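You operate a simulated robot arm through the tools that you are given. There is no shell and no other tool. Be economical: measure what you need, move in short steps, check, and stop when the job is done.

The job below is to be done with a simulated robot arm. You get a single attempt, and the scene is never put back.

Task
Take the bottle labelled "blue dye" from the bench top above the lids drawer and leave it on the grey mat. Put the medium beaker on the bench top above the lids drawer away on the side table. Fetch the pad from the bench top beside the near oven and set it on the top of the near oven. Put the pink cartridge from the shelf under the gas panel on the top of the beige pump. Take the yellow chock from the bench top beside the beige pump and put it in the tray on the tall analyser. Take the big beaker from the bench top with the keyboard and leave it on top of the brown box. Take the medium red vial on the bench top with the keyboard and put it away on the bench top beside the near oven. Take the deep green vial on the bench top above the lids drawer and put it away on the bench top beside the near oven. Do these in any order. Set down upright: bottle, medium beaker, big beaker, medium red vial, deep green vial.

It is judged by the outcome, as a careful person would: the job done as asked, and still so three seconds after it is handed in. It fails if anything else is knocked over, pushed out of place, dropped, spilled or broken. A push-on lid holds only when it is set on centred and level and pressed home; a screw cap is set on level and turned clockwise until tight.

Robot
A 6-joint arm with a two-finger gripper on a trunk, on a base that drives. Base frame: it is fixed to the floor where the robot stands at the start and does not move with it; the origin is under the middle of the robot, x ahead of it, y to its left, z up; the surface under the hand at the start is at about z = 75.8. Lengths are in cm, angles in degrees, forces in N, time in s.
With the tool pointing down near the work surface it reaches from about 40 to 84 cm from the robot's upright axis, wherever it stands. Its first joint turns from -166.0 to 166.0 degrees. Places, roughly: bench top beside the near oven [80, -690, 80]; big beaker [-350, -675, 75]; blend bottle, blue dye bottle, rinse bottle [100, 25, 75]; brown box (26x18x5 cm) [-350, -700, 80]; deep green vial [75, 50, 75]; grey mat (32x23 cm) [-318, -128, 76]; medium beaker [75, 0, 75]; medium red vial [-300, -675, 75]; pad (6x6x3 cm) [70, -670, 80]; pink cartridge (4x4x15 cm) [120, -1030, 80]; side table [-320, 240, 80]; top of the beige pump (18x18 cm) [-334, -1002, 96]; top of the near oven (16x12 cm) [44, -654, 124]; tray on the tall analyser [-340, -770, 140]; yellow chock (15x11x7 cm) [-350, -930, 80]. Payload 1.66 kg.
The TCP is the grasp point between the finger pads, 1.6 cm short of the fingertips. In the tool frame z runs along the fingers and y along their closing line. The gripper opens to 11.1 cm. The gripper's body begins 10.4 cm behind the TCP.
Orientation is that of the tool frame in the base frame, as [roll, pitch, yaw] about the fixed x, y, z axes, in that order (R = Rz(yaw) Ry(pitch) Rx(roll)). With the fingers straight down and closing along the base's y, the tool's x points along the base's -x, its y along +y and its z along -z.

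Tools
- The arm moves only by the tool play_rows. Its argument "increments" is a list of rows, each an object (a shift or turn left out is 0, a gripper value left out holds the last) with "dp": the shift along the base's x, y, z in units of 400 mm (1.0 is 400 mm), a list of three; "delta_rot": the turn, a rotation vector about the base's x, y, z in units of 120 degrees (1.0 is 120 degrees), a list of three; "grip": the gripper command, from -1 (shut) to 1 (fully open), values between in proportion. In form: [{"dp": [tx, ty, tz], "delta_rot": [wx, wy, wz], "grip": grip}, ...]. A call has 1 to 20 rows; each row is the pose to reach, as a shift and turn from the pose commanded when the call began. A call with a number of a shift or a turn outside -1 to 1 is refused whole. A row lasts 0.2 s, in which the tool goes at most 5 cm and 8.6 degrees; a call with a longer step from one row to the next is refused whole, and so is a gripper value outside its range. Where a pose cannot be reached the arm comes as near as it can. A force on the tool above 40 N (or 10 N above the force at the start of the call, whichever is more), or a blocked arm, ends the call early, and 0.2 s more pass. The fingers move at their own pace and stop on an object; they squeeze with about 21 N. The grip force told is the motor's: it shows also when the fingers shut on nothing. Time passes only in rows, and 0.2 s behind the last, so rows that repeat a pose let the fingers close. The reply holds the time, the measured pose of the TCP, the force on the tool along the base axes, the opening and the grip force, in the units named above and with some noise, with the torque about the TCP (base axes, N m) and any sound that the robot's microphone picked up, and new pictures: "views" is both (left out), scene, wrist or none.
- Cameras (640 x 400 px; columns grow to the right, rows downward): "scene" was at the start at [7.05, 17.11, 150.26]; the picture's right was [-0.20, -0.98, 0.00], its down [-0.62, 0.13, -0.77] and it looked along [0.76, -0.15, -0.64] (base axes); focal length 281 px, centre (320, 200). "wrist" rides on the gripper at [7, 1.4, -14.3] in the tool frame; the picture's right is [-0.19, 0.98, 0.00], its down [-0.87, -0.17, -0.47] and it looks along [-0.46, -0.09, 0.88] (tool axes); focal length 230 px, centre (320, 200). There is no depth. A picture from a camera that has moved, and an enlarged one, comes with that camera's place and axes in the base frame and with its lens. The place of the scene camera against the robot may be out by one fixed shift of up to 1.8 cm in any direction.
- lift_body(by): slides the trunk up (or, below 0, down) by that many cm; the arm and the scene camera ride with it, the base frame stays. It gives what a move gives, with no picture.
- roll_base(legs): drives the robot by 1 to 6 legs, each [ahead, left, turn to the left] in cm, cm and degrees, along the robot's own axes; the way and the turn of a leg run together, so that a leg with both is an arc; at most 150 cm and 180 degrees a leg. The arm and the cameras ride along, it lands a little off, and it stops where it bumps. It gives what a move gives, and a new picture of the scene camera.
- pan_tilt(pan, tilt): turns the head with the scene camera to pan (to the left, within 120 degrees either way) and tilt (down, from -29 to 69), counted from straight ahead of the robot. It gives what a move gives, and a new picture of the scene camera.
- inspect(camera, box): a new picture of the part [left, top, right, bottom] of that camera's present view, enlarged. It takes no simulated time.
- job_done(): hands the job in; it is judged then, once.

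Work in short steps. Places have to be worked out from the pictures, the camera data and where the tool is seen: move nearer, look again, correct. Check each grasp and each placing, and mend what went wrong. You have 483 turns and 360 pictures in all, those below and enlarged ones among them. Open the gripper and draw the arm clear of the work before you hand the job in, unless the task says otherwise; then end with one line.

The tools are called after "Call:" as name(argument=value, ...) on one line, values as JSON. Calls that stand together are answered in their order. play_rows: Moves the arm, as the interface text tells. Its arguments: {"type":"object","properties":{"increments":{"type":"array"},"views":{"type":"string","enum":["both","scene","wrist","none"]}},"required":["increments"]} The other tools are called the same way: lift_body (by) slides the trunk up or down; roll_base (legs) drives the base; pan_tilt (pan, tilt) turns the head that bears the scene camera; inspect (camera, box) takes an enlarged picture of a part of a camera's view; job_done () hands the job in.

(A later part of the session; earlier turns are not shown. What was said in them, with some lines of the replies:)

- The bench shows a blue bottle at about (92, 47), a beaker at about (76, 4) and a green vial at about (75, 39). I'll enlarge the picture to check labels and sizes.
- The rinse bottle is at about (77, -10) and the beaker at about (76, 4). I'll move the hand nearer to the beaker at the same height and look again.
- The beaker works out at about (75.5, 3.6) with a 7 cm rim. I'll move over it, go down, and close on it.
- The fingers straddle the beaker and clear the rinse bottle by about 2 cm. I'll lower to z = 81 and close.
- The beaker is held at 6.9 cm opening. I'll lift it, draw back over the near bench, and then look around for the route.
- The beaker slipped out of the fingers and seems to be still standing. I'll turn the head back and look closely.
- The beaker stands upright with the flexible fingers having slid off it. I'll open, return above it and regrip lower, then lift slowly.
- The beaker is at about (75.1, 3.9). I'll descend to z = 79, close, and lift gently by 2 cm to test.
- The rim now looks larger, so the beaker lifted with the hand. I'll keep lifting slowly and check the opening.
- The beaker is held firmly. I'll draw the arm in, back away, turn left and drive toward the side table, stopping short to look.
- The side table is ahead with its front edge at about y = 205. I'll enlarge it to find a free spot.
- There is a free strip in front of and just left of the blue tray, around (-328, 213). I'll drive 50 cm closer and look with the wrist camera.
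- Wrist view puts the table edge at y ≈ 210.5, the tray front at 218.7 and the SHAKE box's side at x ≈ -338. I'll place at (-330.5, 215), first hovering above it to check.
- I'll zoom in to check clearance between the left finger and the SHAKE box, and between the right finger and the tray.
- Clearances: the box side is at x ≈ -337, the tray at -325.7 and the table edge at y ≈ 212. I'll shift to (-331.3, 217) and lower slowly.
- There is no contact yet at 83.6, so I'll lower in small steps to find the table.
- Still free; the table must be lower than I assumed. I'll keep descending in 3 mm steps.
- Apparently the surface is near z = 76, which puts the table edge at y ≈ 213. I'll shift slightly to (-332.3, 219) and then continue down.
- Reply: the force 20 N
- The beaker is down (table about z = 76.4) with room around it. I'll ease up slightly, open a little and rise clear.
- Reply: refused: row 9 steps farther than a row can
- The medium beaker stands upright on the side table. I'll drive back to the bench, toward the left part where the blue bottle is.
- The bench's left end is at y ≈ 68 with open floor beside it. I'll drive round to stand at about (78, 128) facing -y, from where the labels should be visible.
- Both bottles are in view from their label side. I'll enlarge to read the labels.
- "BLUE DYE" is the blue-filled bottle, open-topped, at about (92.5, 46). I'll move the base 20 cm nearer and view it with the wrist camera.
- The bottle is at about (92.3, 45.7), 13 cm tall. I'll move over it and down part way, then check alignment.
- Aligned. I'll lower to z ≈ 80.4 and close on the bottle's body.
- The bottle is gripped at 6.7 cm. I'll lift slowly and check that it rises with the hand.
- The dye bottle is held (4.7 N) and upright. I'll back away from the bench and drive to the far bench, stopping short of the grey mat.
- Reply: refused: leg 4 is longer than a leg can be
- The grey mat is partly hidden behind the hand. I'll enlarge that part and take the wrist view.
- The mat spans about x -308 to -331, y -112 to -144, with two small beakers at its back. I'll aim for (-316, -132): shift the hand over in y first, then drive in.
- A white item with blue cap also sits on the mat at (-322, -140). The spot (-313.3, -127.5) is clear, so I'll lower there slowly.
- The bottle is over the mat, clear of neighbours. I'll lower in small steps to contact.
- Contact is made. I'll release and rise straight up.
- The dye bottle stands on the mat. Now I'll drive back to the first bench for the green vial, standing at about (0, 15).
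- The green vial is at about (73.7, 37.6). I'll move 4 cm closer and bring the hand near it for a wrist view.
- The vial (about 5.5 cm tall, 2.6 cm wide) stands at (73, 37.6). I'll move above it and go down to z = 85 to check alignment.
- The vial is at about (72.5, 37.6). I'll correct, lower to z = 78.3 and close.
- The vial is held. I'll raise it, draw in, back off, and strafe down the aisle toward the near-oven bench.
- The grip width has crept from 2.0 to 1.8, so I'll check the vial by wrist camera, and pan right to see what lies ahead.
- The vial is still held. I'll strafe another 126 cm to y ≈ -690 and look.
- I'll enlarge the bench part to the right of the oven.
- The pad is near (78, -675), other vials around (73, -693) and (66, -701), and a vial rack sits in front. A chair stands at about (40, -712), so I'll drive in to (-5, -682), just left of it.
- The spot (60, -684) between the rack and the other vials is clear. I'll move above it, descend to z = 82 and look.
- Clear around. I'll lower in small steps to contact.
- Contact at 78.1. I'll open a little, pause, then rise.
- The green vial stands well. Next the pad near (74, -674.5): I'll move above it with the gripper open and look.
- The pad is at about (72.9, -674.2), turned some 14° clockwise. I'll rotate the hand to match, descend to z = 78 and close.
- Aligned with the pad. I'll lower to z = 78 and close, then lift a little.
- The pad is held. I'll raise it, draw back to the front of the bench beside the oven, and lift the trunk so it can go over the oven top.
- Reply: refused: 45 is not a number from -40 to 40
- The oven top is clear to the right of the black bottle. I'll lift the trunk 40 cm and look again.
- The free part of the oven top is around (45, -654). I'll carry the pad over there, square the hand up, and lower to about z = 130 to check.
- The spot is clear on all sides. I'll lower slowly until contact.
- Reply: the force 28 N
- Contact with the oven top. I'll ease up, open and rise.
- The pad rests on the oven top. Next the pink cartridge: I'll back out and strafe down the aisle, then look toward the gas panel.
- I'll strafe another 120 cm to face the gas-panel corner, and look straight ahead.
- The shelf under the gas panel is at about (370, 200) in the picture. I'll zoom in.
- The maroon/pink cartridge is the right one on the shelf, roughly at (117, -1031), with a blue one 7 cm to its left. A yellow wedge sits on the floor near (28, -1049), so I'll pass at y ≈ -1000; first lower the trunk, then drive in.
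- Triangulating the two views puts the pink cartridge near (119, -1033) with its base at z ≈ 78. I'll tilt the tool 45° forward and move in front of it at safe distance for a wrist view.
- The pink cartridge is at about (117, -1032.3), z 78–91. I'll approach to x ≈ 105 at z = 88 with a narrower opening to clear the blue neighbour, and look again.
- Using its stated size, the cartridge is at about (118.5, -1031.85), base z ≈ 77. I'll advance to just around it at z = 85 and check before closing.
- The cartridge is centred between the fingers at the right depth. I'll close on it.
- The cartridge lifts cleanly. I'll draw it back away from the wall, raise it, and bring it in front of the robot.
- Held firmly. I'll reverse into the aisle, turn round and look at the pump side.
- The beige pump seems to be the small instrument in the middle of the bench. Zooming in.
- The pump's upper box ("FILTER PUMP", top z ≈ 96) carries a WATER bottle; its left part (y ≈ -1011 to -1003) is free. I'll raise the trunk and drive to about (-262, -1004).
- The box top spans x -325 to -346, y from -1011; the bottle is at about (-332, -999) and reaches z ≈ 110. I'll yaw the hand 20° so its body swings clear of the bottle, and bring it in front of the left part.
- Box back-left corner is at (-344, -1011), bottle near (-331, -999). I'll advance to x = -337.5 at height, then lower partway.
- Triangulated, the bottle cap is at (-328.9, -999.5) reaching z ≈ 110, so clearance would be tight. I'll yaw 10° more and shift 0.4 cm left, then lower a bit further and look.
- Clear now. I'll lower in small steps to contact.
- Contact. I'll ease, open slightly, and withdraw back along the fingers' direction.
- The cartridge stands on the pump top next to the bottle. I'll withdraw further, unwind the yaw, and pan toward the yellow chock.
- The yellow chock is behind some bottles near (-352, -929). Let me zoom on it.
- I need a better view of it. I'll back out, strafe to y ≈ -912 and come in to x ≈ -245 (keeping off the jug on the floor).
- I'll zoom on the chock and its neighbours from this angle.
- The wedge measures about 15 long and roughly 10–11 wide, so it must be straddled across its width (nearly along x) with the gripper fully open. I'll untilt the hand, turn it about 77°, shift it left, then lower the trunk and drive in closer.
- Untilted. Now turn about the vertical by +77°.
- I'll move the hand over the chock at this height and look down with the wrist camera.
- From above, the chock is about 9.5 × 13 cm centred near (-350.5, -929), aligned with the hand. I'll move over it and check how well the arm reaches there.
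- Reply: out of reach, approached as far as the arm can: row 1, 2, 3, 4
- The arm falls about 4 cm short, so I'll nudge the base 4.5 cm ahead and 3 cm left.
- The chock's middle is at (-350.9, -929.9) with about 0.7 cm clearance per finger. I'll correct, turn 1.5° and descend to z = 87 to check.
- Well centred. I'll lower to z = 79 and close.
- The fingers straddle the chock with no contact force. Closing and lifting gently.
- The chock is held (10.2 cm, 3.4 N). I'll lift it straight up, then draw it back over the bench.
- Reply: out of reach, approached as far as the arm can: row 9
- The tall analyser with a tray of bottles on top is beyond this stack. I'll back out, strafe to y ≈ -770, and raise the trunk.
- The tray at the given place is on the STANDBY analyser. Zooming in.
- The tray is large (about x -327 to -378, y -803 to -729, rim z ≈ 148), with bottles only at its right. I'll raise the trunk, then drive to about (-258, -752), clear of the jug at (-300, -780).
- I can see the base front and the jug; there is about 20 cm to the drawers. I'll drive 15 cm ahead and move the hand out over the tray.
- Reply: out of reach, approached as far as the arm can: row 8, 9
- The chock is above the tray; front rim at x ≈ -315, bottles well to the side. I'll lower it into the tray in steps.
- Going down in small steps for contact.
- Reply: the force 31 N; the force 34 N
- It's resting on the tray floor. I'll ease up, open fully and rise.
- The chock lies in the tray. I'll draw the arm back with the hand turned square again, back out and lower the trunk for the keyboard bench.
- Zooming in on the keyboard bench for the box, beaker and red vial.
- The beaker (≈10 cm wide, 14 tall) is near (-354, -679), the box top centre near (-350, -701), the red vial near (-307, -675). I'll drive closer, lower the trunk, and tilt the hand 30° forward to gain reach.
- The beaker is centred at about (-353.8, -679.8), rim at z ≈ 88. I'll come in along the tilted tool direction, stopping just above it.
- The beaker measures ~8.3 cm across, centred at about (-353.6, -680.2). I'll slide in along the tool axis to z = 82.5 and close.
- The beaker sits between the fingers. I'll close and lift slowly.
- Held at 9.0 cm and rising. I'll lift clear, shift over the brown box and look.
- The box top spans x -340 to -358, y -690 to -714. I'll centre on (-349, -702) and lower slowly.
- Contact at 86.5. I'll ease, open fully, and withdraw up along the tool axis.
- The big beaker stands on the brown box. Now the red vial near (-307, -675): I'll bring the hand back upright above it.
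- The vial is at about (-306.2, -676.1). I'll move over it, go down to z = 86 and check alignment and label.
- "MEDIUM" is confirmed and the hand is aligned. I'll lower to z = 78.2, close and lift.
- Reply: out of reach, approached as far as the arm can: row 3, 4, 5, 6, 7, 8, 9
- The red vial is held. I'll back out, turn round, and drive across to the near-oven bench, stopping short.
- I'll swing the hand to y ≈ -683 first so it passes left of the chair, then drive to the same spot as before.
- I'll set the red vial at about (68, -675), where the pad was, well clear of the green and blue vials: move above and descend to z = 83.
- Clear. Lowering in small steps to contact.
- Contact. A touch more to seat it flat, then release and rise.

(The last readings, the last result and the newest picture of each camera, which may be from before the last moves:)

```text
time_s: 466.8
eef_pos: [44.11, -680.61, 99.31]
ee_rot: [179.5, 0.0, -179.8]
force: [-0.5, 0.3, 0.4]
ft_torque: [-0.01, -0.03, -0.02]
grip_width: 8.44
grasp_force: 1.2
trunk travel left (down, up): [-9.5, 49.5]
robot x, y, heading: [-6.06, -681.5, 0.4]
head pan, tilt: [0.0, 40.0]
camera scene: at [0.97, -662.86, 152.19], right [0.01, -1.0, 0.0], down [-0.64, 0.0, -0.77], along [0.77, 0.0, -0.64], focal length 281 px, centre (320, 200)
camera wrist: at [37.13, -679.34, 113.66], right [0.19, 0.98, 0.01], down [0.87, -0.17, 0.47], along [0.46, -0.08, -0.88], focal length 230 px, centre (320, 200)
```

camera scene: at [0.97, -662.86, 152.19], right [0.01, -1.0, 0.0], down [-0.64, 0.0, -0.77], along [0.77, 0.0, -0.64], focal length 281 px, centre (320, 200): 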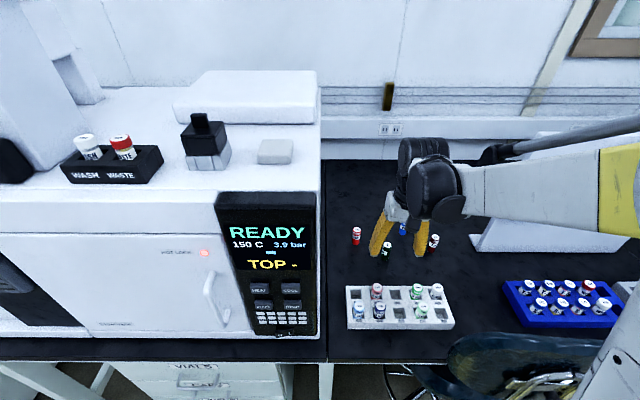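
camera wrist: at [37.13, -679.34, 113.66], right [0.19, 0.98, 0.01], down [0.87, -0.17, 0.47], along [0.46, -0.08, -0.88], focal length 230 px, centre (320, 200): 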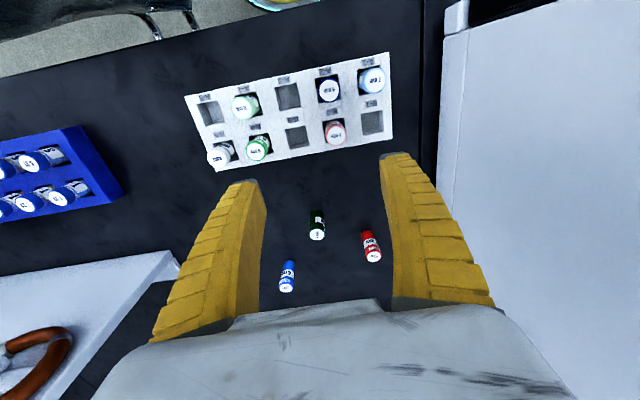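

All vials stand upright and the pad is on the oven. I'll back the robot clear of the bench.

Call:
roll_base(legs=[[-60, 0, 0]])

Call:
inspect(camera="scene", box=[240, 40, 480, 200])

```text
time_s: 470.2
eef_pos: [-16.11, -680.92, 99.33]
ee_rot: [179.5, 0.0, -179.8]
force: [0.2, -0.5, -0.2]
ft_torque: [-0.01, -0.02, -0.01]
grip_width: 8.46
grasp_force: 1.1
trunk travel left (down, up): [-9.5, 49.5]
robot x, y, heading: [-66.42, -681.69, 0.4]
head pan, tilt: [0.0, 40.0]
camera scene: at [-59.18, -663.16, 152.18], right [0.0, -1.0, 0.0], down [-0.64, 0.0, -0.77], along [0.77, 0.0, -0.64], focal length 281 px, centre (320, 200)
```

scene: 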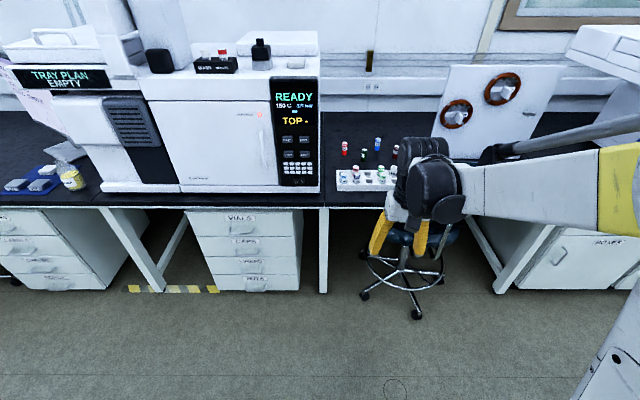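

```text
2.50 times, centred on (360, 120) of scene
camera zoom: at [-59.18, -663.16, 152.18], right [0.0, -1.0, 0.0], down [-0.64, 0.0, -0.77], along [0.77, 0.0, -0.64], focal length 702 px, centre (220, 400)
```

zoom: 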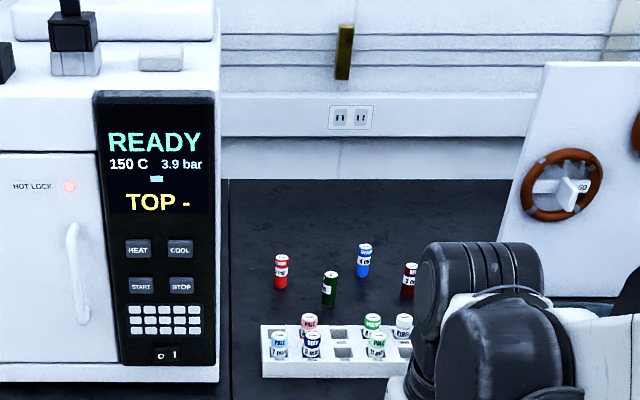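

All eight items are placed, the gripper is open, and the robot is clear of the work, so I'm handing in.

Call:
job_done()

```text
The job is handed in.
```

All eight items were set down at their asked-for places and the job is handed in; the only mishap was the medium beaker slipping from the first grip without falling, and it was regripped and placed.
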